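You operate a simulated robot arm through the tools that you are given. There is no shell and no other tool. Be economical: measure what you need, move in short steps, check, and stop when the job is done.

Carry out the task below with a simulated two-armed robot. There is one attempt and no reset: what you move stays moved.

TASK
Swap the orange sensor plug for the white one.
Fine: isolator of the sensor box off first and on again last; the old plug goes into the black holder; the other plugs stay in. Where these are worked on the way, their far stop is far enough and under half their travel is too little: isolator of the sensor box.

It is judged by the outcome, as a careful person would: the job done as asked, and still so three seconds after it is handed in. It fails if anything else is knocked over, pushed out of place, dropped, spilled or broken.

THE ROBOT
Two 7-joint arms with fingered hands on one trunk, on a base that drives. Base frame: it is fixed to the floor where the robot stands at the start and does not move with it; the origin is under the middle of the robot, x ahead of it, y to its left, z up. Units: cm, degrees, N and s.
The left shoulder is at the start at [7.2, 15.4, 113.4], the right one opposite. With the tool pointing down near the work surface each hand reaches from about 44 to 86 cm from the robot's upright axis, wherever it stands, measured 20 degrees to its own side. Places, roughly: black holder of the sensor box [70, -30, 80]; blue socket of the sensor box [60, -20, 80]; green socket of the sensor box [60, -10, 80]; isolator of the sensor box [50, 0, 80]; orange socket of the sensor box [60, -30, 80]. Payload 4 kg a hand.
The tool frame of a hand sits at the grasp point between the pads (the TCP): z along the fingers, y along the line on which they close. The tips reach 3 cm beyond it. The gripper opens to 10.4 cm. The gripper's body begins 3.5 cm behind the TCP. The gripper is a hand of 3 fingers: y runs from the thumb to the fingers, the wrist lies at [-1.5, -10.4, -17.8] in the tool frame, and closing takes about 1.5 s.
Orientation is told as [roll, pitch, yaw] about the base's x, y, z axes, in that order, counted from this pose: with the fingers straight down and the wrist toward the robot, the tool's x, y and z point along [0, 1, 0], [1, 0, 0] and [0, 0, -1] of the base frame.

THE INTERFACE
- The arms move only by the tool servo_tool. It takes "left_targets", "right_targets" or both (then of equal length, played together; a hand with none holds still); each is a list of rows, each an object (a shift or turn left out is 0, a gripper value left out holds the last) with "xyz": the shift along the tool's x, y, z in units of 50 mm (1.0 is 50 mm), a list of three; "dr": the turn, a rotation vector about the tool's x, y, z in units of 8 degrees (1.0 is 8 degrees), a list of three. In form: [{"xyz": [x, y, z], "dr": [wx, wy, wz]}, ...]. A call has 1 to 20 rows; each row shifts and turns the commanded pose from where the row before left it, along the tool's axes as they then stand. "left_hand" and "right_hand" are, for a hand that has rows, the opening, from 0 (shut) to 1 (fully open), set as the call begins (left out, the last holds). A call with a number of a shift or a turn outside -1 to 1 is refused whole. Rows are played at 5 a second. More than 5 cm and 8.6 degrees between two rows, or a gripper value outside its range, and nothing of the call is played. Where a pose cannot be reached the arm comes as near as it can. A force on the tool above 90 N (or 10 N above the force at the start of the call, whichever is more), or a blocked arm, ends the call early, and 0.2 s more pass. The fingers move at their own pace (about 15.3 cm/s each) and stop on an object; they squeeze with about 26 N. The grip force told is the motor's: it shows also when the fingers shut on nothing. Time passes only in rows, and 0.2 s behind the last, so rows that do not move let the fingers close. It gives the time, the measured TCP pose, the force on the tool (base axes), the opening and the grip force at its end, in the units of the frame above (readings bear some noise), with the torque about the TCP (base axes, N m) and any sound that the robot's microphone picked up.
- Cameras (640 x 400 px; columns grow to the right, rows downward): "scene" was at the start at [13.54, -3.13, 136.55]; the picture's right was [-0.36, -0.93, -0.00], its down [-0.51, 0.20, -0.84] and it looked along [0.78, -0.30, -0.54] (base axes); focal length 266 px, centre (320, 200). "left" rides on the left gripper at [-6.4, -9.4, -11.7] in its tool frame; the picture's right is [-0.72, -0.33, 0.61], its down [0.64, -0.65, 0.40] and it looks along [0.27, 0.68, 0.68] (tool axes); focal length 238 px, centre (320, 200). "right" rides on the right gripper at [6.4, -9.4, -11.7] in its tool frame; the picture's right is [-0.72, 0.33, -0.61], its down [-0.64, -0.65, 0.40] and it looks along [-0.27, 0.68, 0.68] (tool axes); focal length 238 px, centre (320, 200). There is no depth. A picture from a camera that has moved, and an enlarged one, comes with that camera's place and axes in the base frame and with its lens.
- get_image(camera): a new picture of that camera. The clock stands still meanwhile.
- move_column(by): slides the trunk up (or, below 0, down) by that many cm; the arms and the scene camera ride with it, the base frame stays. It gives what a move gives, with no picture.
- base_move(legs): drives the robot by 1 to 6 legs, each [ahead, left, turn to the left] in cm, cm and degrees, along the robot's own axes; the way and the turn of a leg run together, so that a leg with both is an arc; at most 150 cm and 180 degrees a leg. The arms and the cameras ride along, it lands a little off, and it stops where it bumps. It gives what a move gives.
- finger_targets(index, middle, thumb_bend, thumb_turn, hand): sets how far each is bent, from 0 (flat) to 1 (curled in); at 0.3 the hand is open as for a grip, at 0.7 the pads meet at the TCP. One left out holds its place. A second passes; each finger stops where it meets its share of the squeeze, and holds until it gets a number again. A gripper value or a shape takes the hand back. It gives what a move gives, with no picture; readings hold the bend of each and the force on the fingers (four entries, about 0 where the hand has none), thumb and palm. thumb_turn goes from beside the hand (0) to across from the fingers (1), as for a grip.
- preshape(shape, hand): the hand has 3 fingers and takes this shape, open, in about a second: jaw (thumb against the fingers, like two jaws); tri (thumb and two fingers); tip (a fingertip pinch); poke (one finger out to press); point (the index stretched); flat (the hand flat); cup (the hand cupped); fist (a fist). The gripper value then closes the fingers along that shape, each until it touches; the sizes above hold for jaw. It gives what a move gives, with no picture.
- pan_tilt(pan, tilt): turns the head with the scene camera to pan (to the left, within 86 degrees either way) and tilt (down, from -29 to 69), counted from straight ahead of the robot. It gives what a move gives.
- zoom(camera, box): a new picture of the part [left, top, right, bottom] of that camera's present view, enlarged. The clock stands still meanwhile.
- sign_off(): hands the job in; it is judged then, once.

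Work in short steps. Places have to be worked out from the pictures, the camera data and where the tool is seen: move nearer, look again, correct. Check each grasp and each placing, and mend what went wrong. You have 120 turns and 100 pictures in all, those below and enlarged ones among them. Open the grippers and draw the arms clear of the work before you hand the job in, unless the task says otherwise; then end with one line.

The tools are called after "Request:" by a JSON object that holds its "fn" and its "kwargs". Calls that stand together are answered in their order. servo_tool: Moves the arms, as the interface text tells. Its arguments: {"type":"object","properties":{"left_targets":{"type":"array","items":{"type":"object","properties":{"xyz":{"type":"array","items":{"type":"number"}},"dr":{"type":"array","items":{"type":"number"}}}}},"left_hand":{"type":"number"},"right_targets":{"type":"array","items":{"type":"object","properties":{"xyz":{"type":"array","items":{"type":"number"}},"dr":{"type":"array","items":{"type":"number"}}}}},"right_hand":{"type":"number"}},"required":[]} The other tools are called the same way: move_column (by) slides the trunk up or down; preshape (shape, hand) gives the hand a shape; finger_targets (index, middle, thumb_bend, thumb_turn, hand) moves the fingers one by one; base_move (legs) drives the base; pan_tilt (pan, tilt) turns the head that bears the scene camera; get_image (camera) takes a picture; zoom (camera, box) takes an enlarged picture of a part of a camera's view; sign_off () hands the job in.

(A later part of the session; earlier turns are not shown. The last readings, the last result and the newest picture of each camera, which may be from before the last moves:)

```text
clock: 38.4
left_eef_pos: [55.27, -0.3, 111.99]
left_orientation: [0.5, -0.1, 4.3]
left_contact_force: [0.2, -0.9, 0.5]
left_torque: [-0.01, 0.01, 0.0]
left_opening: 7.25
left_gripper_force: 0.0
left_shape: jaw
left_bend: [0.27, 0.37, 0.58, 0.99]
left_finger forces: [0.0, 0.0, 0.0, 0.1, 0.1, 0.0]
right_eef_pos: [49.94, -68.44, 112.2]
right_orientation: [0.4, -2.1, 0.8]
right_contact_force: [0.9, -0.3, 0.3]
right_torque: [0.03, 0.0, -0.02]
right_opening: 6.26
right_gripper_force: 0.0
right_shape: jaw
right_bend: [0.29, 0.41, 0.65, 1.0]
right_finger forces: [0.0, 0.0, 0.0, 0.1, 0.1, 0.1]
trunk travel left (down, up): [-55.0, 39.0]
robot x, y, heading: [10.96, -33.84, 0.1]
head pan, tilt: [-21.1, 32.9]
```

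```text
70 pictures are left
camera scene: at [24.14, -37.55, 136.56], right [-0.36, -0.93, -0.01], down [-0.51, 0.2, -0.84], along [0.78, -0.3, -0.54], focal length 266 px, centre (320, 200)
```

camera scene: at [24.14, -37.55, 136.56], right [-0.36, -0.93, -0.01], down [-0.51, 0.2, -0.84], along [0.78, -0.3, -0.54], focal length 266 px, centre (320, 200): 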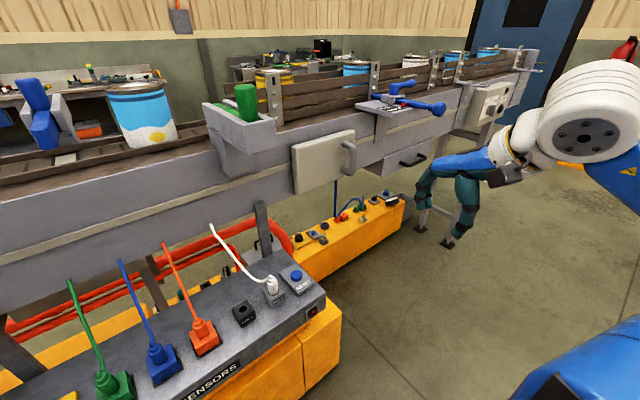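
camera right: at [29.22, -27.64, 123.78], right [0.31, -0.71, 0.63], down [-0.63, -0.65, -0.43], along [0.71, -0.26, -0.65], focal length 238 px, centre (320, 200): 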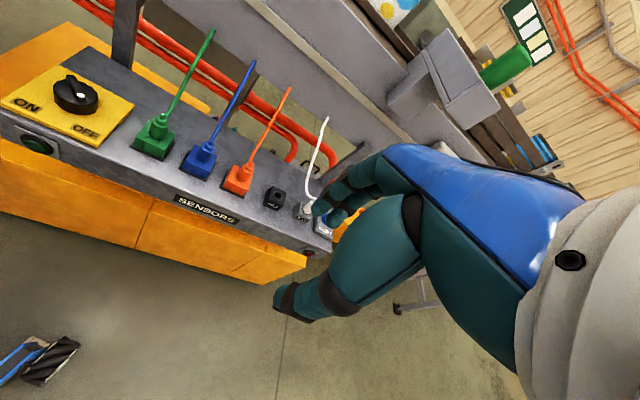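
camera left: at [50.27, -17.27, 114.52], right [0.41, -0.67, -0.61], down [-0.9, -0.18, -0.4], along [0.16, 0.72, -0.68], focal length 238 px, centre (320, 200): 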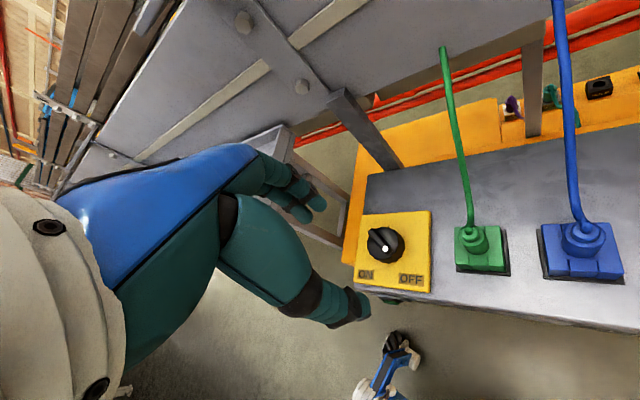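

The base is at (11.0, -33.8), heading 0. I aim the head at the plugs and bring the right hand across above them, then yaw to -56°.

Request:
{"fn": "pan_tilt", "kwargs": {"pan": 0, "tilt": 45}}

Request:
{"fn": "servo_tool", "kwargs": {"right_targets": [{"xyz": [0.85, 0.16, 0], "dr": [0.25, 0, 0]}, {"xyz": [0.85, 0.16, 0]}, {"xyz": [0.85, 0.16, 0]}, {"xyz": [0.85, 0.16, 0]}, {"xyz": [0.85, 0.16, 0]}, {"xyz": [0.85, 0.16, 0]}, {"xyz": [0.85, 0.16, 0]}, {"xyz": [0.85, 0.16, 0]}, {"xyz": [0.85, 0.16, 0]}, {"xyz": [0.85, 0.16, 0]}, {"dr": [0, 0, 1]}, {"dr": [0, 0, 1]}, {"dr": [0, 0, 1]}, {"dr": [0, 0, 1]}, {"dr": [0, 0, 1]}, {"dr": [0, 0, 1]}, {"dr": [0, 0, 1]}, {}]}}

Request:
{"fn": "get_image", "kwargs": {"camera": "scene"}}

Request:
{"fn": "get_image", "kwargs": {"camera": "right"}}

```text
clock: 39.3
left_eef_pos: [55.45, -0.32, 111.92]
left_orientation: [0.5, 0.0, 4.1]
left_contact_force: [0.6, -0.9, 0.4]
left_torque: [0.04, -0.01, 0.03]
left_opening: 7.25
left_gripper_force: 0.1
left_shape: jaw
left_bend: [0.27, 0.37, 0.58, 0.99]
left_finger forces: [0.1, 0.0, 0.0, 0.0, 0.0, 0.0]
right_eef_pos: [50.08, -68.4, 112.19]
right_orientation: [0.3, -1.9, 0.8]
right_contact_force: [-0.4, 0.3, -0.1]
right_torque: [0.01, -0.01, -0.04]
right_opening: 6.28
right_gripper_force: 0.1
right_shape: jaw
right_bend: [0.29, 0.41, 0.65, 1.0]
right_finger forces: [0.0, 0.1, 0.1, 0.1, 0.1, 0.1]
trunk travel left (down, up): [-55.0, 39.0]
robot x, y, heading: [10.88, -33.83, 0.2]
head pan, tilt: [0.0, 45.0]
```

```text
clock: 43.1
left_eef_pos: [55.56, 0.43, 111.61]
left_orientation: [0.1, 0.1, 4.1]
left_contact_force: [-0.6, -0.3, 0.3]
left_torque: [0.0, 0.02, 0.0]
left_opening: 7.28
left_gripper_force: 0.1
left_shape: jaw
left_bend: [0.27, 0.37, 0.58, 0.99]
left_finger forces: [0.0, 0.0, 0.0, 0.0, 0.0, 0.0]
right_eef_pos: [52.12, -49.97, 118.01]
right_orientation: [0.4, 0.2, -51.3]
right_contact_force: [1.1, 0.2, -0.5]
right_torque: [-0.02, 0.0, -0.01]
right_opening: 6.25
right_gripper_force: 0.0
right_shape: jaw
right_bend: [0.29, 0.41, 0.65, 1.0]
right_finger forces: [0.0, 0.1, 0.1, 0.1, 0.0, 0.0]
right hand out of reach, approached as far as the arm can: row 7, 8, 9, 10, 11, 12, 13, 14, 15, 16
trunk travel left (down, up): [-55.0, 39.0]
robot x, y, heading: [10.86, -33.82, 0.4]
head pan, tilt: [0.0, 45.0]
```

```text
69 pictures are left
camera scene: at [24.32, -33.35, 134.73], right [0.0, -1.0, 0.0], down [-0.71, 0.0, -0.71], along [0.71, 0.0, -0.71], focal length 266 px, centre (320, 200)
```

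scene: 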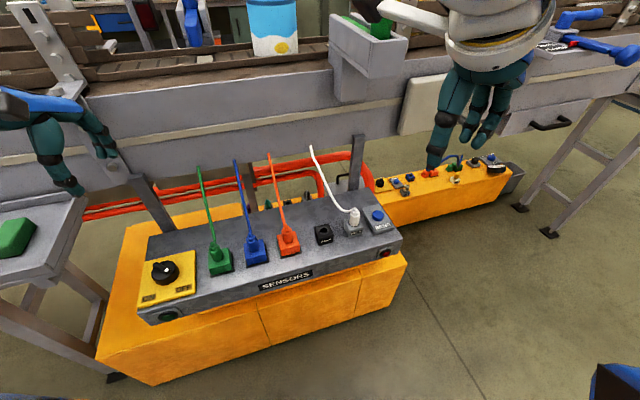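

```text
68 pictures are left
camera right: at [51.21, -38.64, 129.7], right [-0.36, -0.71, 0.61], down [-0.91, 0.11, -0.41], along [0.22, -0.7, -0.68], focal length 238 px, centre (320, 200)
```

right: 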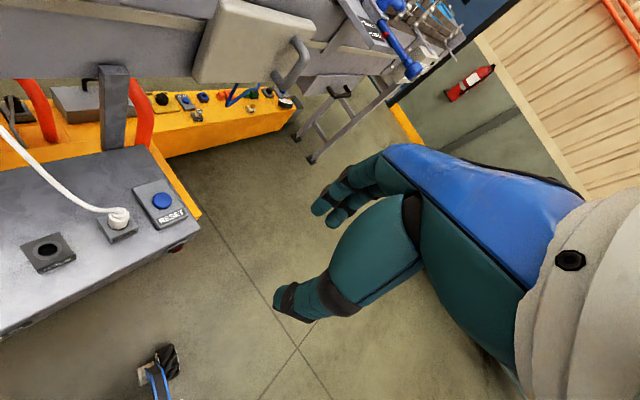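

The limit seems tied to a high wrist close in; the left hand managed the same yaw lower and farther out. I back off slightly, shift left, raise the trunk 8 cm, and then approach low.

Request:
{"fn": "base_move", "kwargs": {"legs": [[-4, 4, 0]]}}

Request:
{"fn": "move_column", "kwargs": {"by": 8}}

Request:
{"fn": "servo_tool", "kwargs": {"right_targets": [{"xyz": [0, 0, 1]}, {"xyz": [0, 0, 1]}, {"xyz": [0, 0, 1]}, {"xyz": [0, 0, 1]}, {"xyz": [0, 0, 1]}, {}]}}

```text
clock: 44.0
left_eef_pos: [51.83, 2.32, 112.17]
left_orientation: [1.2, 0.1, 4.0]
left_contact_force: [-0.4, -0.6, 0.5]
left_torque: [0.0, -0.01, 0.01]
left_opening: 7.25
left_gripper_force: 0.1
left_shape: jaw
left_bend: [0.27, 0.37, 0.58, 0.99]
left_finger forces: [0.0, 0.1, 0.0, 0.1, 0.0, 0.1]
right_eef_pos: [48.59, -48.21, 117.52]
right_orientation: [0.6, 0.9, -51.5]
right_contact_force: [-0.1, -1.4, 0.7]
right_torque: [0.08, 0.05, -0.02]
right_opening: 6.24
right_gripper_force: 0.0
right_shape: jaw
right_bend: [0.29, 0.41, 0.65, 1.0]
right_finger forces: [0.0, 0.0, 0.0, 0.0, 0.0, 0.0]
trunk travel left (down, up): [-55.0, 39.0]
robot x, y, heading: [7.17, -30.06, 0.4]
head pan, tilt: [0.0, 45.0]
```

```text
clock: 45.2
left_eef_pos: [51.55, 3.86, 119.85]
left_orientation: [0.3, -0.2, 4.1]
left_contact_force: [-0.3, 0.6, -1.0]
left_torque: [-0.04, 0.01, -0.02]
left_opening: 7.28
left_gripper_force: 0.0
left_shape: jaw
left_bend: [0.27, 0.37, 0.58, 0.99]
left_finger forces: [0.1, 0.0, 0.0, 0.0, 0.1, 0.1]
right_eef_pos: [48.21, -46.47, 125.93]
right_orientation: [0.2, 0.3, -51.2]
right_contact_force: [-0.2, 0.6, -0.8]
right_torque: [-0.02, -0.01, 0.02]
right_opening: 6.24
right_gripper_force: 0.0
right_shape: jaw
right_bend: [0.29, 0.41, 0.65, 1.0]
right_finger forces: [0.0, 0.0, 0.0, 0.0, 0.0, 0.0]
trunk travel left (down, up): [-63.0, 31.0]
robot x, y, heading: [6.92, -30.33, 0.2]
head pan, tilt: [0.0, 45.0]
```

```text
clock: 46.6
left_eef_pos: [51.47, 3.18, 120.12]
left_orientation: [0.8, -0.2, 4.0]
left_contact_force: [0.9, 0.5, -0.2]
left_torque: [0.05, 0.0, -0.01]
left_opening: 7.23
left_gripper_force: 0.1
left_shape: jaw
left_bend: [0.27, 0.37, 0.58, 0.99]
left_finger forces: [0.0, 0.0, 0.0, 0.0, 0.0, 0.0]
right_eef_pos: [47.35, -51.46, 103.59]
right_orientation: [0.6, 0.6, -51.5]
right_contact_force: [-0.4, -1.5, -0.7]
right_torque: [-0.01, 0.0, 0.01]
right_opening: 6.24
right_gripper_force: 0.1
right_shape: jaw
right_bend: [0.29, 0.41, 0.65, 1.0]
right_finger forces: [0.0, 0.0, 0.0, 0.1, 0.0, 0.0]
right hand out of reach, approached as far as the arm can: row 3, 4, 5
trunk travel left (down, up): [-63.0, 31.0]
robot x, y, heading: [6.9, -29.94, 0.5]
head pan, tilt: [0.0, 45.0]
```

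That pose is near the inner reach radius. I move outward first and then toward the orange plug at z about 103.

Request:
{"fn": "servo_tool", "kwargs": {"right_targets": [{"xyz": [0.63, 0.5, 0]}, {"xyz": [0.63, 0.5, 0]}, {"xyz": [0.727, -0.517, 0]}, {"xyz": [0.727, -0.517, 0]}, {"xyz": [0.727, -0.517, 0]}, {"xyz": [0.727, -0.517, 0]}, {"xyz": [0.727, -0.517, 0]}, {"xyz": [0.727, -0.517, 0]}, {}]}}

Request:
{"fn": "get_image", "kwargs": {"camera": "scene"}}

```text
clock: 48.6
left_eef_pos: [51.39, 3.62, 120.0]
left_orientation: [0.6, -0.2, 4.0]
left_contact_force: [0.6, -0.4, -0.3]
left_torque: [0.01, -0.01, -0.02]
left_opening: 7.29
left_gripper_force: 0.1
left_shape: jaw
left_bend: [0.27, 0.37, 0.58, 0.99]
left_finger forces: [0.1, 0.0, 0.0, 0.0, 0.0, 0.0]
right_eef_pos: [52.83, -49.7, 111.04]
right_orientation: [0.5, 0.3, -51.3]
right_contact_force: [-0.4, -0.8, 0.5]
right_torque: [0.03, 0.0, 0.01]
right_opening: 6.26
right_gripper_force: 0.1
right_shape: jaw
right_bend: [0.29, 0.41, 0.65, 1.0]
right_finger forces: [0.0, 0.0, 0.1, 0.1, 0.0, 0.1]
right hand out of reach, approached as far as the arm can: row 1, 2, 3, 4, 5, 6, 7, 8
trunk travel left (down, up): [-63.0, 31.0]
robot x, y, heading: [6.9, -30.5, 0.2]
head pan, tilt: [0.0, 45.0]
```

```text
67 pictures are left
camera scene: at [20.34, -29.76, 142.74], right [0.0, -1.0, 0.0], down [-0.71, 0.0, -0.71], along [0.71, 0.0, -0.71], focal length 266 px, centre (320, 200)
```

scene: 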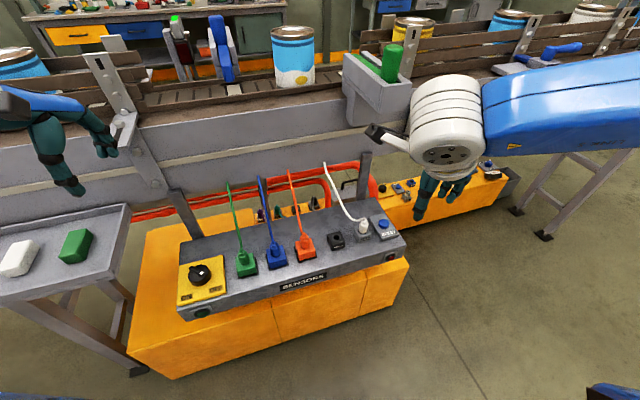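

The right arm's elbow-out configuration limits it here. The left arm worked well at yaw -40° (which also gives the needed closing direction), so I'll use the left arm. First I stow the right hand outward and restore the trunk.

Request:
{"fn": "servo_tool", "kwargs": {"right_targets": [{"xyz": [-0.9, 0, 0], "dr": [0, 0, -1]}, {"xyz": [-0.9, 0, 0], "dr": [0, 0, -1]}, {"xyz": [-0.9, 0, 0], "dr": [0, 0, -1]}, {"xyz": [-0.9, 0, 0], "dr": [0, 0, -1]}, {"xyz": [-0.9, 0, 0], "dr": [0, 0, -1]}, {"xyz": [-0.9, 0, 0], "dr": [0, 0, -1]}, {"xyz": [-0.5, 0, 0]}, {}]}}

Request:
{"fn": "move_column", "kwargs": {"by": -8}}

Request:
{"fn": "base_move", "kwargs": {"legs": [[0, 0, -8], [-3, 12.5, 0]]}}

Request:
{"fn": "get_image", "kwargs": {"camera": "scene"}}

```text
clock: 50.4
left_eef_pos: [51.38, 3.51, 120.02]
left_orientation: [0.6, -0.3, 4.1]
left_contact_force: [-0.4, 0.3, -0.1]
left_torque: [0.03, -0.01, 0.02]
left_opening: 7.25
left_gripper_force: 0.0
left_shape: jaw
left_bend: [0.27, 0.37, 0.58, 0.99]
left_finger forces: [0.0, 0.0, 0.0, 0.0, 0.1, 0.1]
right_eef_pos: [42.08, -75.53, 112.02]
right_orientation: [0.7, -0.1, -3.4]
right_contact_force: [0.2, 0.4, -0.4]
right_torque: [0.02, 0.01, 0.0]
right_opening: 6.26
right_gripper_force: 0.0
right_shape: jaw
right_bend: [0.29, 0.41, 0.65, 1.0]
right_finger forces: [0.0, 0.1, 0.0, 0.0, 0.0, 0.0]
right hand out of reach, approached as far as the arm can: row 2, 3, 4
trunk travel left (down, up): [-63.0, 31.0]
robot x, y, heading: [6.87, -30.06, 0.1]
head pan, tilt: [0.0, 45.0]
```

```text
clock: 51.6
left_eef_pos: [51.38, 3.34, 111.97]
left_orientation: [0.6, -0.3, 4.0]
left_contact_force: [-0.4, -0.3, 0.5]
left_torque: [-0.02, 0.03, -0.02]
left_opening: 7.26
left_gripper_force: 0.1
left_shape: jaw
left_bend: [0.27, 0.37, 0.58, 0.99]
left_finger forces: [0.0, 0.0, 0.0, 0.0, 0.1, 0.0]
right_eef_pos: [42.06, -75.64, 104.0]
right_orientation: [0.7, -0.1, -3.4]
right_contact_force: [0.4, -0.5, 0.8]
right_torque: [-0.01, -0.01, 0.04]
right_opening: 6.26
right_gripper_force: 0.1
right_shape: jaw
right_bend: [0.29, 0.41, 0.65, 1.0]
right_finger forces: [0.1, 0.1, 0.0, 0.0, 0.1, 0.1]
trunk travel left (down, up): [-55.0, 39.0]
robot x, y, heading: [7.09, -29.85, -0.1]
head pan, tilt: [0.0, 45.0]
```

```text
clock: 53.5
left_eef_pos: [54.08, 7.9, 112.56]
left_orientation: [1.5, -0.3, -4.0]
left_contact_force: [0.7, -0.9, 1.1]
left_torque: [0.02, -0.01, 0.0]
left_opening: 7.26
left_gripper_force: 0.2
left_shape: jaw
left_bend: [0.27, 0.37, 0.58, 0.99]
left_finger forces: [0.0, 0.0, 0.1, 0.0, 0.0, 0.0]
right_eef_pos: [34.05, -68.87, 103.35]
right_orientation: [1.6, 0.0, -11.4]
right_contact_force: [0.2, -0.4, -0.6]
right_torque: [0.02, -0.04, -0.01]
right_opening: 6.27
right_gripper_force: 0.0
right_shape: jaw
right_bend: [0.29, 0.41, 0.65, 1.0]
right_finger forces: [0.0, 0.0, 0.1, 0.0, 0.0, 0.0]
trunk travel left (down, up): [-55.0, 39.0]
robot x, y, heading: [5.38, -17.74, -7.7]
head pan, tilt: [0.0, 45.0]
```

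```text
66 pictures are left
camera scene: at [18.47, -21.46, 134.73], right [-0.14, -0.99, -0.02], down [-0.7, 0.11, -0.71], along [0.7, -0.08, -0.71], focal length 266 px, centre (320, 200)
```

scene: 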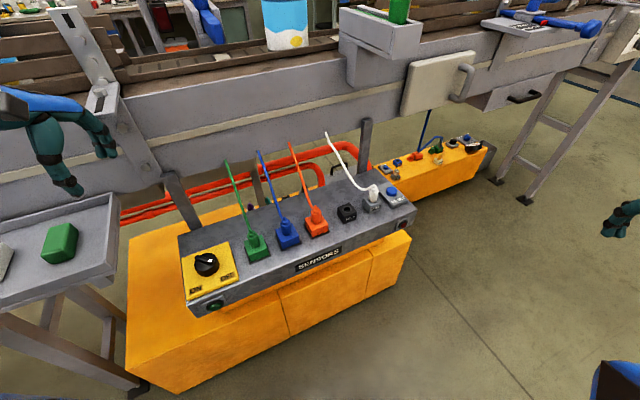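

Now I turn the left hand to about -52° and move it over the orange plug at z about 102.

Request:
{"fn": "servo_tool", "kwargs": {"left_targets": [{"dr": [0, 0, 1]}, {"dr": [0, 0, 1]}, {"dr": [0, 0, 1]}, {"dr": [0, 0, 1]}, {"dr": [0, 0, 1]}, {"dr": [0, 0, 1]}, {"xyz": [-0.347, 0.8, 0.25]}, {"xyz": [-0.347, 0.8, 0.25]}, {"xyz": [-0.347, 0.8, 0.25]}, {"xyz": [-0.347, 0.8, 0.25]}, {"xyz": [-0.347, 0.8, 0.25]}, {"xyz": [-0.347, 0.8, 0.25]}, {"xyz": [-0.347, 0.8, 0.25]}, {"xyz": [-0.347, 0.8, 0.25]}, {}]}}

Request:
{"fn": "get_image", "kwargs": {"camera": "scene"}}

Request:
{"fn": "get_image", "kwargs": {"camera": "left"}}

```text
clock: 56.6
left_eef_pos: [70.68, -21.21, 100.99]
left_orientation: [0.5, -0.1, -38.2]
left_contact_force: [-0.5, 0.2, -0.2]
left_torque: [-0.01, 0.0, 0.01]
left_opening: 7.24
left_gripper_force: 0.1
left_shape: jaw
left_bend: [0.27, 0.37, 0.58, 0.99]
left_finger forces: [0.0, 0.0, 0.1, 0.0, 0.0, 0.0]
left hand out of reach, approached as far as the arm can: row 5, 6
right_eef_pos: [34.18, -67.4, 104.08]
right_orientation: [0.5, 0.0, -11.4]
right_contact_force: [0.2, 0.1, -0.6]
right_torque: [0.02, 0.01, -0.01]
right_opening: 6.27
right_gripper_force: 0.1
right_shape: jaw
right_bend: [0.29, 0.41, 0.65, 1.0]
right_finger forces: [0.1, 0.1, 0.0, 0.1, 0.0, 0.0]
trunk travel left (down, up): [-55.0, 39.0]
robot x, y, heading: [5.37, -17.65, -7.9]
head pan, tilt: [0.0, 45.0]
```

```text
65 pictures are left
camera scene: at [18.76, -19.5, 134.75], right [-0.14, -0.99, 0.0], down [-0.7, 0.1, -0.71], along [0.7, -0.09, -0.71], focal length 266 px, centre (320, 200)
```

scene: 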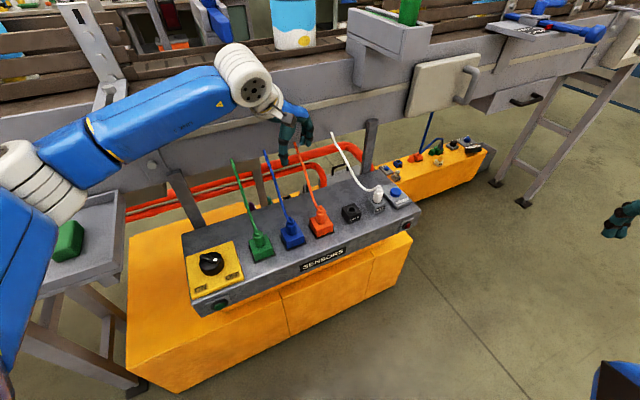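

```text
64 pictures are left
camera left: at [59.14, -20.48, 112.77], right [-0.7, -0.36, -0.62], down [-0.11, 0.91, -0.4], along [0.71, -0.21, -0.68], focal length 238 px, centre (320, 200)
```

left: 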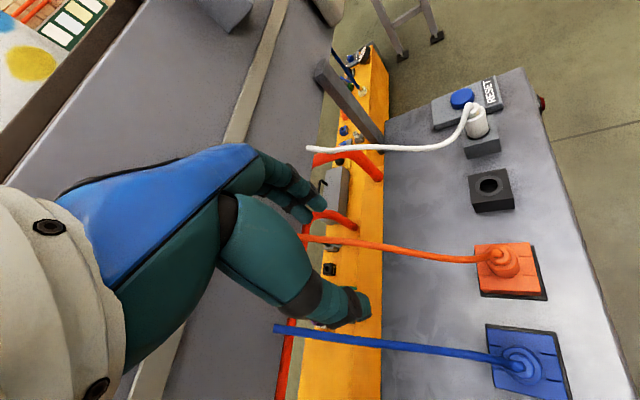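

The left arm works here (it settled at yaw -38° near [70.7, -21.2]). Orange refines to [62.5, -25.8], holder hole to [65.4, -34.7], white to [67.2, -41.2]. I move over orange and add yaw.

Request:
{"fn": "servo_tool", "kwargs": {"left_targets": [{"xyz": [-0.6, -0.23, 0]}, {"xyz": [-0.6, -0.23, 0]}, {"xyz": [-0.55, -0.23, 0]}, {"dr": [0, 0, 1]}, {"dr": [0, 0, 1]}, {}]}}

Request:
{"fn": "get_image", "kwargs": {"camera": "left"}}

```text
clock: 58.0
left_eef_pos: [62.36, -26.22, 101.16]
left_orientation: [0.4, 0.1, -54.3]
left_contact_force: [0.8, 0.2, 0.4]
left_torque: [-0.04, -0.03, -0.01]
left_opening: 7.28
left_gripper_force: 0.1
left_shape: jaw
left_bend: [0.27, 0.37, 0.58, 0.99]
left_finger forces: [0.0, 0.1, 0.1, 0.0, 0.0, 0.0]
right_eef_pos: [34.3, -67.42, 104.04]
right_orientation: [0.6, -0.1, -11.4]
right_contact_force: [-0.1, 1.1, -1.0]
right_torque: [0.01, -0.05, -0.03]
right_opening: 6.26
right_gripper_force: 0.0
right_shape: jaw
right_bend: [0.29, 0.41, 0.65, 1.0]
right_finger forces: [0.0, 0.1, 0.0, 0.0, 0.0, 0.0]
trunk travel left (down, up): [-55.0, 39.0]
robot x, y, heading: [5.63, -17.72, -8.0]
head pan, tilt: [0.0, 45.0]
```

```text
63 pictures are left
camera left: at [51.6, -22.45, 112.82], right [-0.77, -0.15, -0.62], down [0.14, 0.91, -0.4], along [0.62, -0.39, -0.68], focal length 238 px, centre (320, 200)
```

left: 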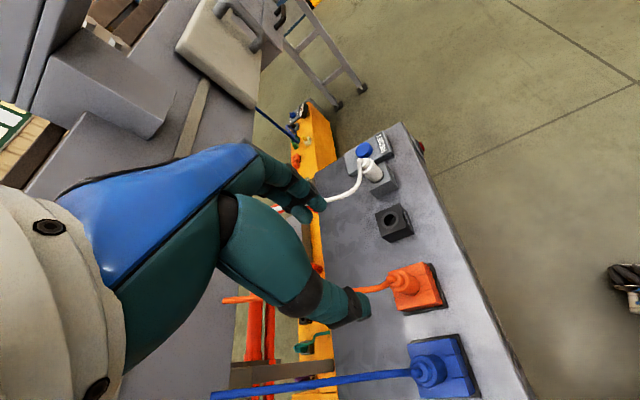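

Yaw -54° is reached directly over the plug. I narrow the opening and lower to z about 91, then look.

Request:
{"fn": "servo_tool", "kwargs": {"left_targets": [{"xyz": [0, 0, 0.6]}, {"xyz": [0, 0, 0.6]}, {"xyz": [0, 0, 0.6]}, {}], "left_hand": 0.5}}

Request:
{"fn": "get_image", "kwargs": {"camera": "left"}}

Request:
{"fn": "zoom", "kwargs": {"camera": "scene", "box": [240, 140, 400, 250]}}

```text
clock: 59.0
left_eef_pos: [62.67, -26.15, 92.25]
left_orientation: [0.3, 0.1, -54.1]
left_contact_force: [0.3, 0.0, 0.2]
left_torque: [0.01, 0.05, -0.02]
left_opening: 5.27
left_gripper_force: 0.0
left_shape: jaw
left_bend: [0.74, 0.44, 0.69, 1.0]
left_finger forces: [0.0, 0.1, 0.0, 0.0, 0.1, 0.1]
right_eef_pos: [34.16, -67.35, 103.92]
right_orientation: [0.6, -0.1, -11.4]
right_contact_force: [0.4, -0.3, -0.3]
right_torque: [0.01, 0.0, 0.05]
right_opening: 6.24
right_gripper_force: 0.0
right_shape: jaw
right_bend: [0.29, 0.41, 0.65, 1.0]
right_finger forces: [0.1, 0.0, 0.0, 0.0, 0.0, 0.1]
trunk travel left (down, up): [-55.0, 39.0]
robot x, y, heading: [5.43, -17.49, -7.8]
head pan, tilt: [0.0, 45.0]
```

```text
62 pictures are left
camera left: at [51.78, -22.3, 104.02], right [-0.77, -0.15, -0.62], down [0.14, 0.91, -0.4], along [0.62, -0.39, -0.68], focal length 238 px, centre (320, 200)
```

left: 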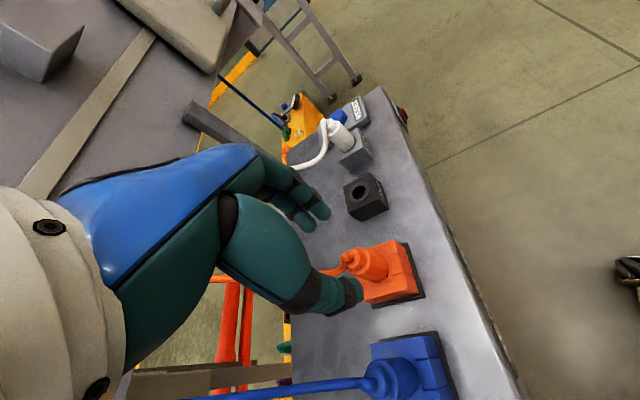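

```text
3.64 times, centred on (320, 195) of scene
camera zoom: at [18.8, -19.43, 134.74], right [-0.14, -0.99, 0.0], down [-0.7, 0.1, -0.71], along [0.7, -0.09, -0.71], focal length 968 px, centre (320, 218)
```

zoom: 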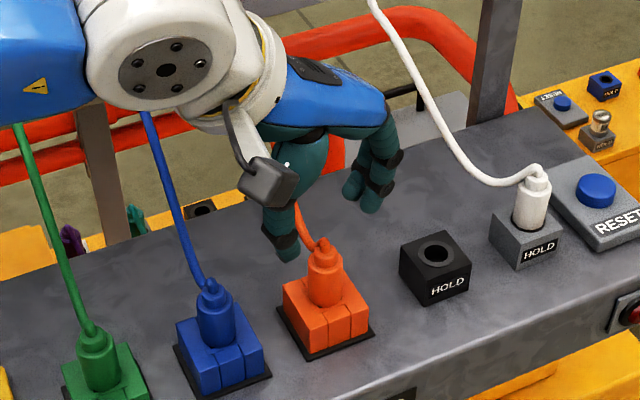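

The plug lies almost on the tool line; its axis is about [61.8, -25.7]. I shift slightly and lower to z about 88.

Request:
{"fn": "servo_tool", "kwargs": {"left_targets": [{"xyz": [-0.08, -0.14, 0]}, {"xyz": [0, 0, 0.3]}, {"xyz": [0, 0, 0.3]}, {"xyz": [0, 0, 0.25]}, {}]}}

Request:
{"fn": "zoom", "kwargs": {"camera": "left", "box": [240, 150, 500, 350]}}

Request:
{"fn": "zoom", "kwargs": {"camera": "scene", "box": [240, 140, 400, 250]}}

```text
clock: 60.2
left_eef_pos: [61.8, -25.68, 87.83]
left_orientation: [0.6, 0.3, -54.3]
left_contact_force: [0.3, 0.6, 0.0]
left_torque: [0.0, 0.01, 0.01]
left_opening: 5.28
left_gripper_force: 0.1
left_shape: jaw
left_bend: [0.74, 0.44, 0.69, 1.0]
left_finger forces: [0.1, 0.1, 0.1, 0.0, 0.1, 0.0]
right_eef_pos: [34.15, -67.34, 104.16]
right_orientation: [0.7, 0.0, -11.3]
right_contact_force: [-0.5, 0.2, -0.3]
right_torque: [-0.05, -0.03, -0.01]
right_opening: 6.25
right_gripper_force: 0.0
right_shape: jaw
right_bend: [0.29, 0.41, 0.65, 1.0]
right_finger forces: [0.0, 0.1, 0.1, 0.0, 0.0, 0.1]
trunk travel left (down, up): [-55.0, 39.0]
robot x, y, heading: [5.43, -17.91, -7.9]
head pan, tilt: [0.0, 45.0]
```

```text
2.00 times, centred on (370, 250) of left
camera zoom: at [51.08, -21.84, 99.63], right [-0.77, -0.15, -0.62], down [0.14, 0.91, -0.4], along [0.62, -0.39, -0.68], focal length 477 px, centre (220, 100)
```

zoom: 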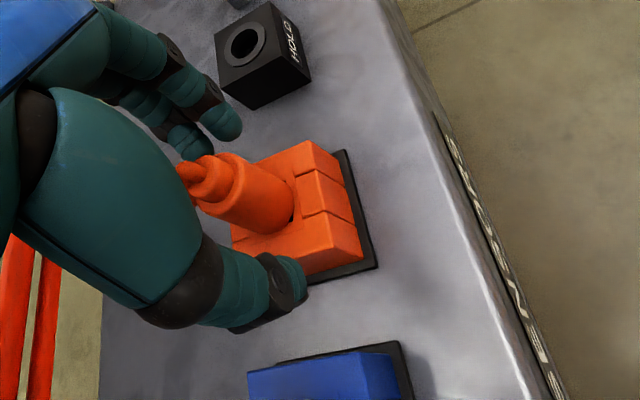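

```text
3.64 times, centred on (320, 195) of scene
camera zoom: at [18.81, -19.42, 134.74], right [-0.14, -0.99, 0.0], down [-0.7, 0.1, -0.71], along [0.7, -0.09, -0.71], focal length 968 px, centre (320, 218)
```

zoom: 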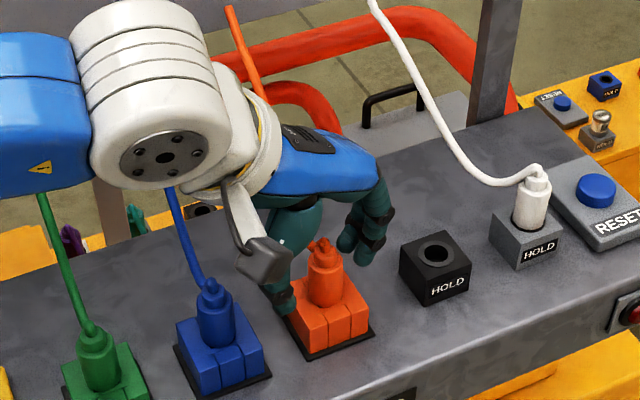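

The hand is centred on the plug axis. I lower 0.6 cm more and close.

Request:
{"fn": "servo_tool", "kwargs": {"left_targets": [{"xyz": [0, 0, 0.12]}, {}]}}

Request:
{"fn": "servo_tool", "kwargs": {"left_targets": [{}, {}, {}, {}, {}, {}, {}], "left_hand": 0}}

Request:
{"fn": "zoom", "kwargs": {"camera": "left", "box": [240, 150, 500, 350]}}

```text
clock: 60.9
left_eef_pos: [61.71, -25.58, 87.28]
left_orientation: [0.4, 0.2, -54.2]
left_contact_force: [-0.2, -0.4, -0.8]
left_torque: [-0.01, 0.01, 0.0]
left_opening: 5.28
left_gripper_force: 0.1
left_shape: jaw
left_bend: [0.74, 0.44, 0.69, 1.0]
left_finger forces: [0.1, 0.1, 0.0, 0.0, 0.1, 0.0]
right_eef_pos: [34.14, -67.34, 104.01]
right_orientation: [0.6, 0.0, -11.4]
right_contact_force: [-0.2, -0.2, 0.2]
right_torque: [-0.02, 0.02, 0.01]
right_opening: 6.26
right_gripper_force: 0.1
right_shape: jaw
right_bend: [0.29, 0.41, 0.65, 1.0]
right_finger forces: [0.0, 0.0, 0.0, 0.1, 0.0, 0.0]
trunk travel left (down, up): [-55.0, 39.0]
robot x, y, heading: [5.98, -17.83, -7.8]
head pan, tilt: [0.0, 45.0]
```

```text
clock: 62.5
left_eef_pos: [61.73, -25.75, 87.25]
left_orientation: [0.4, 0.2, -54.3]
left_contact_force: [-4.1, -2.7, -2.7]
left_torque: [-0.06, 0.11, -0.06]
left_opening: 1.62
left_gripper_force: 25.4
left_shape: jaw
left_bend: [0.73, 0.56, 0.74, 1.0]
left_finger forces: [13.2, 9.3, 0.0, 0.0, 19.9, 0.0]
right_eef_pos: [34.14, -67.42, 104.04]
right_orientation: [0.6, -0.1, -11.4]
right_contact_force: [0.1, 0.1, -0.9]
right_torque: [0.02, -0.02, -0.03]
right_opening: 6.25
right_gripper_force: 0.0
right_shape: jaw
right_bend: [0.29, 0.41, 0.65, 1.0]
right_finger forces: [0.1, 0.0, 0.0, 0.1, 0.0, 0.0]
trunk travel left (down, up): [-55.0, 39.0]
robot x, y, heading: [5.2, -17.52, -8.0]
head pan, tilt: [0.0, 45.0]
```

```text
2.00 times, centred on (370, 250) of left
camera zoom: at [50.92, -22.02, 99.05], right [-0.77, -0.15, -0.62], down [0.14, 0.91, -0.4], along [0.62, -0.39, -0.68], focal length 477 px, centre (220, 100)
```

zoom: 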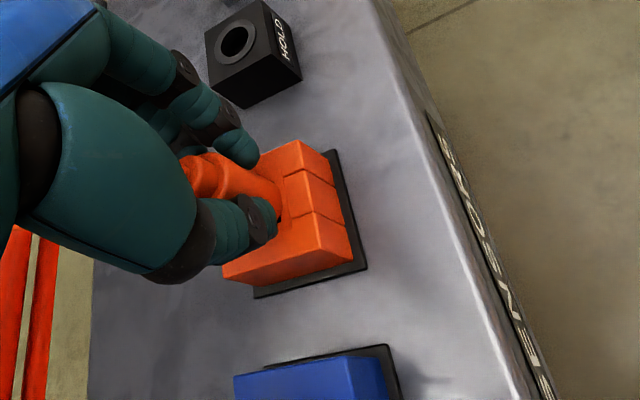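

The plug is held by all three fingers. I pull straight up in small steps.

Request:
{"fn": "servo_tool", "kwargs": {"left_targets": [{"xyz": [0, 0, -0.1]}, {"xyz": [0, 0, -0.1]}, {"xyz": [0, 0, -0.15]}, {"xyz": [0, 0, -0.2]}, {"xyz": [0, 0, -0.2]}, {"xyz": [0, 0, -0.25]}, {}]}}

Request:
{"fn": "get_image", "kwargs": {"camera": "left"}}

Request:
{"fn": "zoom", "kwargs": {"camera": "scene", "box": [240, 140, 400, 250]}}

```text
clock: 64.0
left_eef_pos: [61.75, -25.94, 92.37]
left_orientation: [0.5, 0.2, -54.2]
left_contact_force: [0.4, 0.4, 0.3]
left_torque: [0.0, -0.01, 0.02]
left_opening: 1.6
left_gripper_force: 25.9
left_shape: jaw
left_bend: [0.73, 0.56, 0.74, 1.0]
left_finger forces: [12.2, 11.7, 0.1, 0.0, 19.8, 0.0]
right_eef_pos: [34.25, -67.38, 103.97]
right_orientation: [0.6, -0.2, -11.4]
right_contact_force: [-0.1, -0.1, 1.0]
right_torque: [0.04, 0.03, -0.01]
right_opening: 6.27
right_gripper_force: 0.0
right_shape: jaw
right_bend: [0.29, 0.41, 0.65, 1.0]
right_finger forces: [0.0, 0.0, 0.1, 0.1, 0.0, 0.0]
trunk travel left (down, up): [-55.0, 39.0]
robot x, y, heading: [5.77, -17.52, -7.6]
head pan, tilt: [0.0, 45.0]
```

```text
57 pictures are left
camera left: at [51.01, -22.13, 104.05], right [-0.77, -0.15, -0.62], down [0.14, 0.91, -0.4], along [0.62, -0.39, -0.68], focal length 238 px, centre (320, 200)
```

left: 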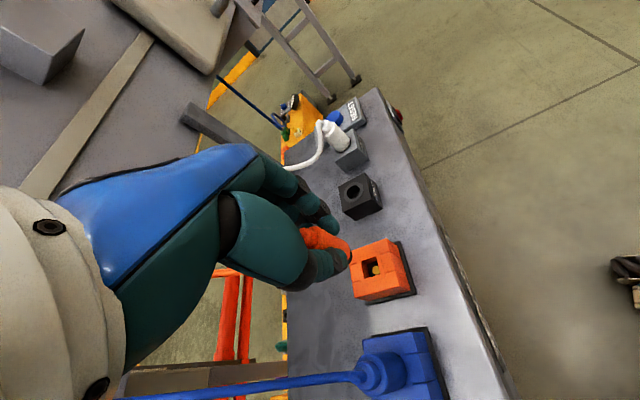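

```text
3.64 times, centred on (320, 195) of scene
camera zoom: at [18.82, -19.43, 134.74], right [-0.14, -0.99, 0.0], down [-0.7, 0.1, -0.71], along [0.7, -0.09, -0.71], focal length 968 px, centre (320, 218)
```

zoom: 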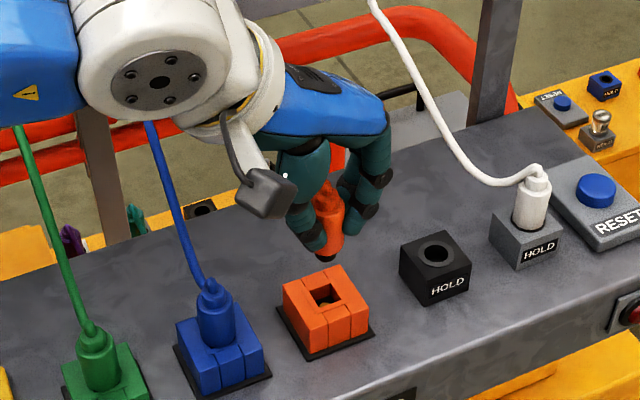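

The orange plug came out cleanly. The hole offset from socket to black holder is about (3.75, -8.95), so I carry the plug there at the present height and look.

Request:
{"fn": "servo_tool", "kwargs": {"left_targets": [{"xyz": [-0.1, 0.46, 0]}, {"xyz": [-0.1, 0.46, 0]}, {"xyz": [-0.1, 0.46, 0]}, {"xyz": [-0.11, 0.47, 0]}, {}, {}]}}

Request:
{"fn": "get_image", "kwargs": {"camera": "left"}}

Request:
{"fn": "zoom", "kwargs": {"camera": "scene", "box": [270, 130, 430, 240]}}

```text
clock: 65.5
left_eef_pos: [65.47, -34.55, 92.12]
left_orientation: [0.4, 0.2, -54.2]
left_contact_force: [-0.3, 0.6, -0.8]
left_torque: [-0.03, 0.01, 0.04]
left_opening: 1.6
left_gripper_force: 25.9
left_shape: jaw
left_bend: [0.73, 0.56, 0.74, 1.0]
left_finger forces: [12.0, 11.6, 0.0, 0.0, 19.7, 0.0]
right_eef_pos: [34.17, -67.29, 104.04]
right_orientation: [0.6, -0.2, -11.4]
right_contact_force: [-0.1, 0.5, -0.2]
right_torque: [0.01, 0.02, 0.0]
right_opening: 6.26
right_gripper_force: 0.1
right_shape: jaw
right_bend: [0.29, 0.41, 0.65, 1.0]
right_finger forces: [0.1, 0.0, 0.1, 0.1, 0.1, 0.1]
trunk travel left (down, up): [-55.0, 39.0]
robot x, y, heading: [5.25, -17.85, -7.7]
head pan, tilt: [0.0, 45.0]
```

```text
55 pictures are left
camera left: at [54.71, -30.79, 103.9], right [-0.77, -0.15, -0.62], down [0.14, 0.91, -0.4], along [0.62, -0.39, -0.68], focal length 238 px, centre (320, 200)
```

left: 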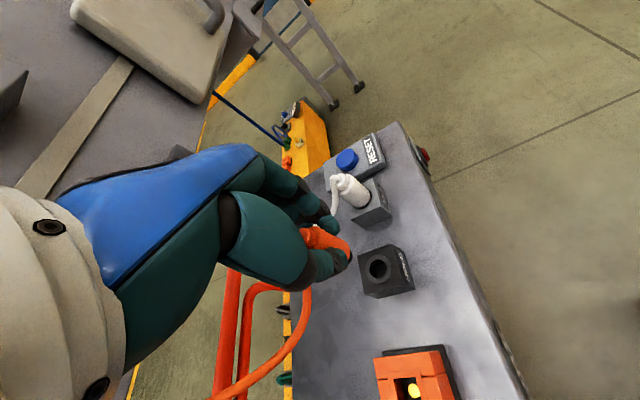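

```text
3.64 times, centred on (350, 185) of scene
camera zoom: at [18.82, -19.43, 134.74], right [-0.14, -0.99, 0.0], down [-0.7, 0.1, -0.71], along [0.7, -0.09, -0.71], focal length 968 px, centre (211, 254)
```

zoom: 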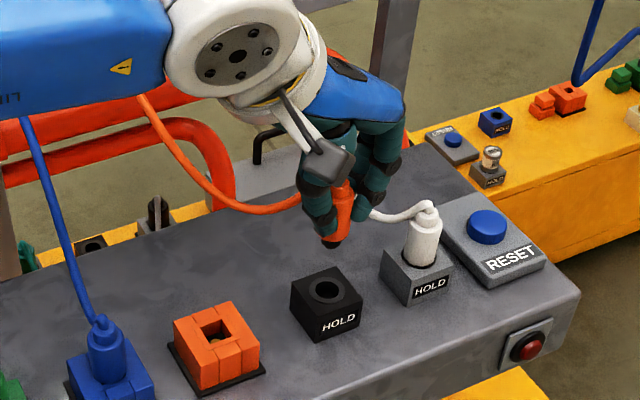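

The plug hangs nearly above the hole. I zoom in to judge the alignment of its tip.

Request:
{"fn": "zoom", "kwargs": {"camera": "left", "box": [290, 200, 450, 320]}}

Request:
{"fn": "zoom", "kwargs": {"camera": "scene", "box": [330, 165, 400, 225]}}

```text
3.33 times, centred on (370, 260) of left
camera zoom: at [54.71, -30.79, 103.9], right [-0.77, -0.15, -0.62], down [0.14, 0.91, -0.4], along [0.62, -0.39, -0.68], focal length 794 px, centre (153, 0)
```

zoom: 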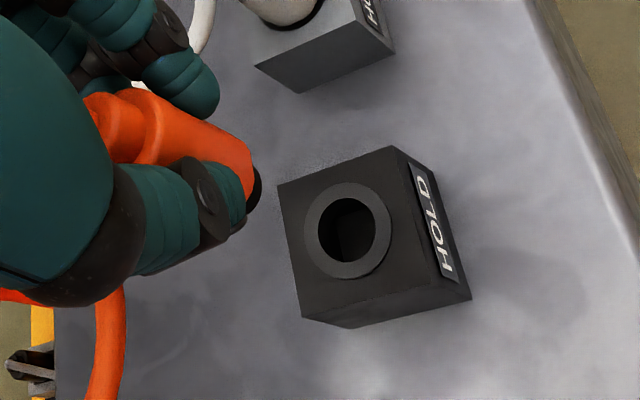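

```text
6.67 times, centred on (365, 195) of scene
camera zoom: at [18.82, -19.43, 134.74], right [-0.14, -0.99, 0.0], down [-0.7, 0.1, -0.71], along [0.7, -0.09, -0.71], focal length 1775 px, centre (20, 233)
```

zoom: 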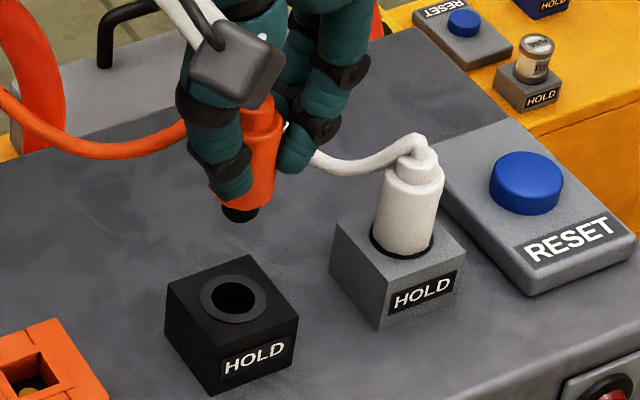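

The tip appears about 0.5 cm too far in x relative to the hole. I correct and lower until the tip is just above the hole, then check again.

Request:
{"fn": "servo_tool", "kwargs": {"left_targets": [{"xyz": [-0.07, -0.075, 0]}, {"xyz": [0, 0, 0.3]}, {"xyz": [0, 0, 0.3]}, {}, {}]}}

Request:
{"fn": "zoom", "kwargs": {"camera": "left", "box": [290, 200, 450, 320]}}

Request:
{"fn": "zoom", "kwargs": {"camera": "scene", "box": [330, 165, 400, 225]}}

```text
clock: 66.7
left_eef_pos: [64.98, -34.47, 89.24]
left_orientation: [0.5, 0.2, -54.2]
left_contact_force: [0.4, 0.4, -0.7]
left_torque: [0.04, -0.01, -0.02]
left_opening: 1.59
left_gripper_force: 25.5
left_shape: jaw
left_bend: [0.73, 0.56, 0.74, 1.0]
left_finger forces: [12.0, 11.5, 0.0, 0.0, 19.7, 0.0]
right_eef_pos: [34.13, -67.39, 104.1]
right_orientation: [0.7, 0.0, -11.4]
right_contact_force: [-0.3, -0.3, -0.4]
right_torque: [0.01, 0.0, 0.02]
right_opening: 6.25
right_gripper_force: 0.1
right_shape: jaw
right_bend: [0.29, 0.41, 0.65, 1.0]
right_finger forces: [0.0, 0.0, 0.0, 0.0, 0.1, 0.0]
trunk travel left (down, up): [-55.0, 39.0]
robot x, y, heading: [5.81, -17.61, -7.8]
head pan, tilt: [0.0, 45.0]
```

```text
3.33 times, centred on (370, 260) of left
camera zoom: at [54.27, -30.69, 100.96], right [-0.77, -0.15, -0.62], down [0.14, 0.91, -0.4], along [0.62, -0.39, -0.68], focal length 794 px, centre (153, 0)
```

zoom: 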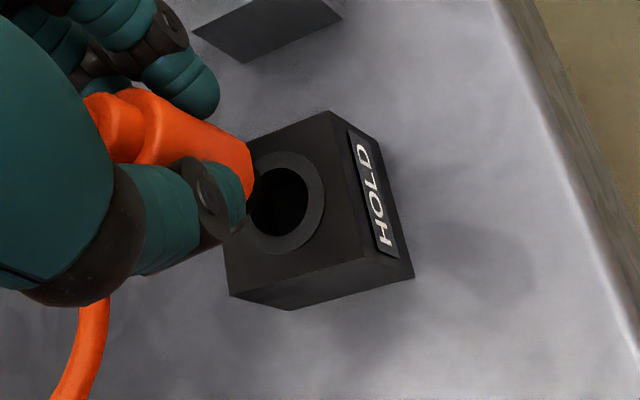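

```text
6.67 times, centred on (365, 195) of scene
camera zoom: at [18.83, -19.49, 134.74], right [-0.13, -0.99, 0.0], down [-0.7, 0.1, -0.71], along [0.7, -0.09, -0.71], focal length 1775 px, centre (20, 233)
```

zoom: 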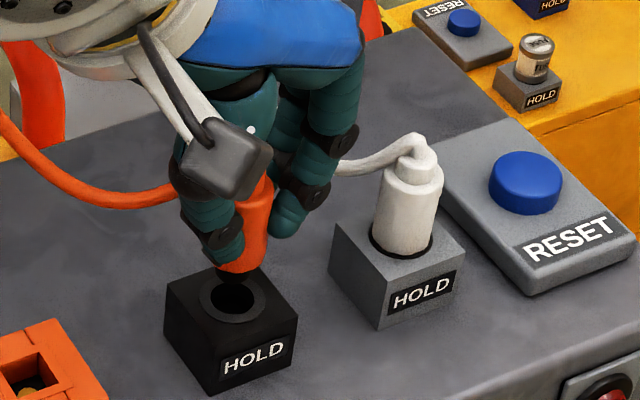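

Remaining error is only about 0.15 cm. I nudge it and lower gently, watching the force.

Request:
{"fn": "servo_tool", "kwargs": {"left_targets": [{"xyz": [0, -0.035, 0.1]}, {"xyz": [0, 0, 0.1]}, {"xyz": [0, 0, 0.08]}, {}]}}

Request:
{"fn": "zoom", "kwargs": {"camera": "left", "box": [290, 200, 450, 320]}}

Request:
{"fn": "zoom", "kwargs": {"camera": "scene", "box": [330, 165, 400, 225]}}

```text
clock: 67.7
left_eef_pos: [64.62, -34.3, 88.23]
left_orientation: [0.6, -0.1, -54.4]
left_contact_force: [-2.7, -0.2, 16.7]
left_torque: [0.0, -0.08, -0.01]
left_opening: 1.68
left_gripper_force: 26.1
left_shape: jaw
left_bend: [0.74, 0.56, 0.74, 1.0]
left_finger forces: [13.0, 13.6, 0.0, 0.0, 24.0, 0.1]
right_eef_pos: [33.99, -67.26, 104.23]
right_orientation: [0.6, -0.2, -11.5]
right_contact_force: [-0.1, -0.3, -0.7]
right_torque: [0.0, -0.03, 0.03]
right_opening: 6.25
right_gripper_force: 0.2
right_shape: jaw
right_bend: [0.29, 0.41, 0.65, 1.0]
right_finger forces: [0.1, 0.0, 0.1, 0.0, 0.1, 0.0]
trunk travel left (down, up): [-55.0, 39.0]
robot x, y, heading: [5.62, -17.67, -7.7]
head pan, tilt: [0.0, 45.0]
```

```text
3.33 times, centred on (370, 260) of left
camera zoom: at [53.84, -30.54, 99.92], right [-0.77, -0.15, -0.62], down [0.14, 0.91, -0.4], along [0.62, -0.4, -0.67], focal length 794 px, centre (153, 0)
```

zoom: 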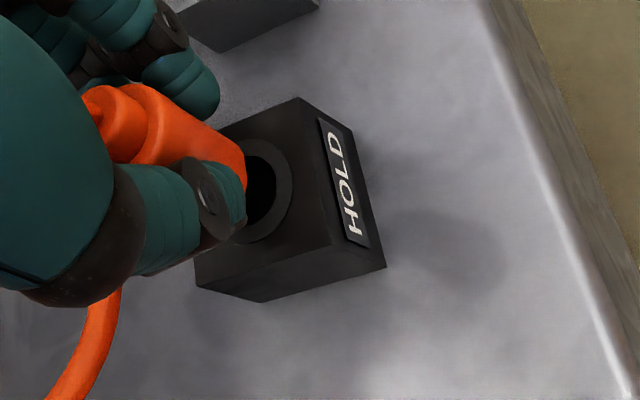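

```text
6.67 times, centred on (365, 195) of scene
camera zoom: at [18.4, -19.39, 134.82], right [-0.14, -0.99, 0.0], down [-0.7, 0.1, -0.71], along [0.7, -0.09, -0.71], focal length 1775 px, centre (20, 233)
```

zoom: 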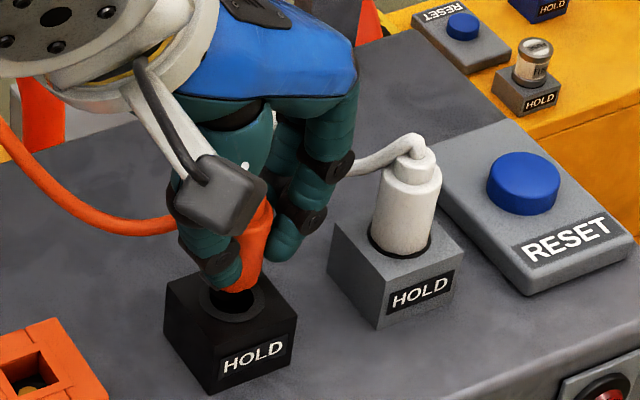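

Contact of about 17 N with the tip at the rim. I zoom closer to see which way it is off.

Request:
{"fn": "zoom", "kwargs": {"camera": "left", "box": [320, 220, 380, 270]}}

Request:
{"fn": "zoom", "kwargs": {"camera": "scene", "box": [345, 195, 375, 220]}}

```text
8.00 times, centred on (350, 245) of left
camera zoom: at [53.84, -30.54, 99.92], right [-0.77, -0.15, -0.62], down [0.14, 0.91, -0.4], along [0.62, -0.4, -0.67], focal length 1907 px, centre (80, -160)
```

zoom: 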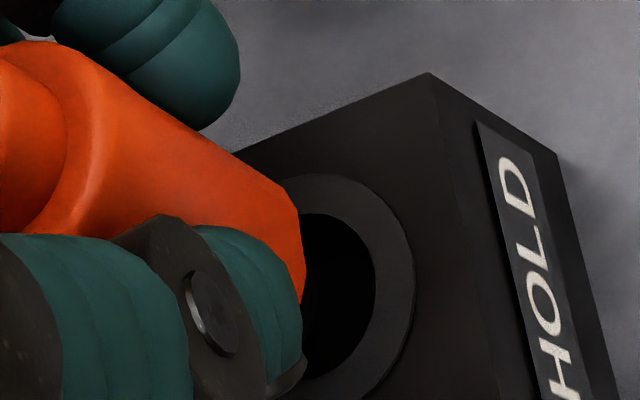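

```text
16.00 times, centred on (360, 208) of scene
camera zoom: at [18.4, -19.39, 134.82], right [-0.14, -0.99, 0.0], down [-0.7, 0.1, -0.71], along [0.7, -0.09, -0.71], focal length 4261 px, centre (-320, 80)
```

zoom: 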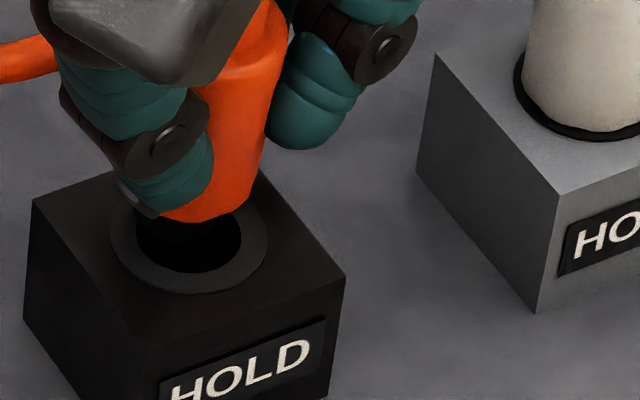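

The close-up shows the tip about 0.3 cm too far back (+x). I lift slightly, shift -0.3 x/+0.1 y and press down again.

Request:
{"fn": "servo_tool", "kwargs": {"left_targets": [{"xyz": [0, 0, -0.1]}, {"xyz": [-0.037, -0.051, 0]}, {"xyz": [0, 0, 0.08]}, {"xyz": [0, 0, 0.08]}, {}]}}

Request:
{"fn": "zoom", "kwargs": {"camera": "scene", "box": [345, 195, 375, 220]}}

```text
clock: 68.8
left_eef_pos: [64.2, -34.22, 87.93]
left_orientation: [0.5, -0.1, -54.3]
left_contact_force: [-4.7, -2.2, 22.4]
left_torque: [-0.14, -0.2, -0.04]
left_opening: 1.7
left_gripper_force: 25.6
left_shape: jaw
left_bend: [0.74, 0.55, 0.74, 1.0]
left_finger forces: [13.6, 15.7, 0.0, 0.0, 23.4, 0.1]
right_eef_pos: [33.78, -67.38, 104.3]
right_orientation: [0.6, -0.4, -11.4]
right_contact_force: [-0.1, -0.3, 0.1]
right_torque: [-0.01, 0.0, 0.01]
right_opening: 6.24
right_gripper_force: 0.1
right_shape: jaw
right_bend: [0.29, 0.41, 0.65, 1.0]
right_finger forces: [0.0, 0.1, 0.0, 0.1, 0.0, 0.0]
trunk travel left (down, up): [-55.0, 39.0]
robot x, y, heading: [5.5, -17.43, -7.7]
head pan, tilt: [0.0, 45.0]
```

```text
16.00 times, centred on (360, 208) of scene
camera zoom: at [18.22, -19.47, 134.83], right [-0.14, -0.99, 0.0], down [-0.7, 0.1, -0.71], along [0.7, -0.09, -0.71], focal length 4261 px, centre (-320, 80)
```

zoom: 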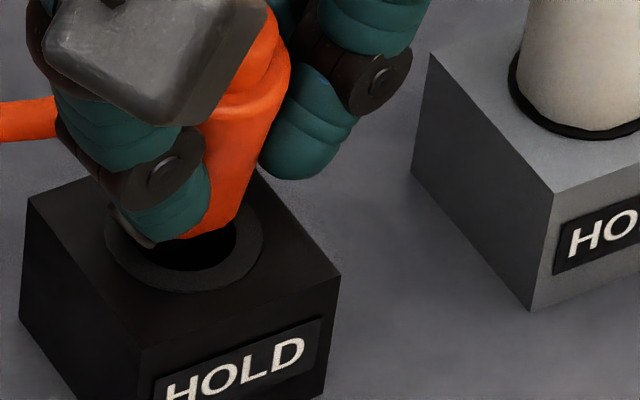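

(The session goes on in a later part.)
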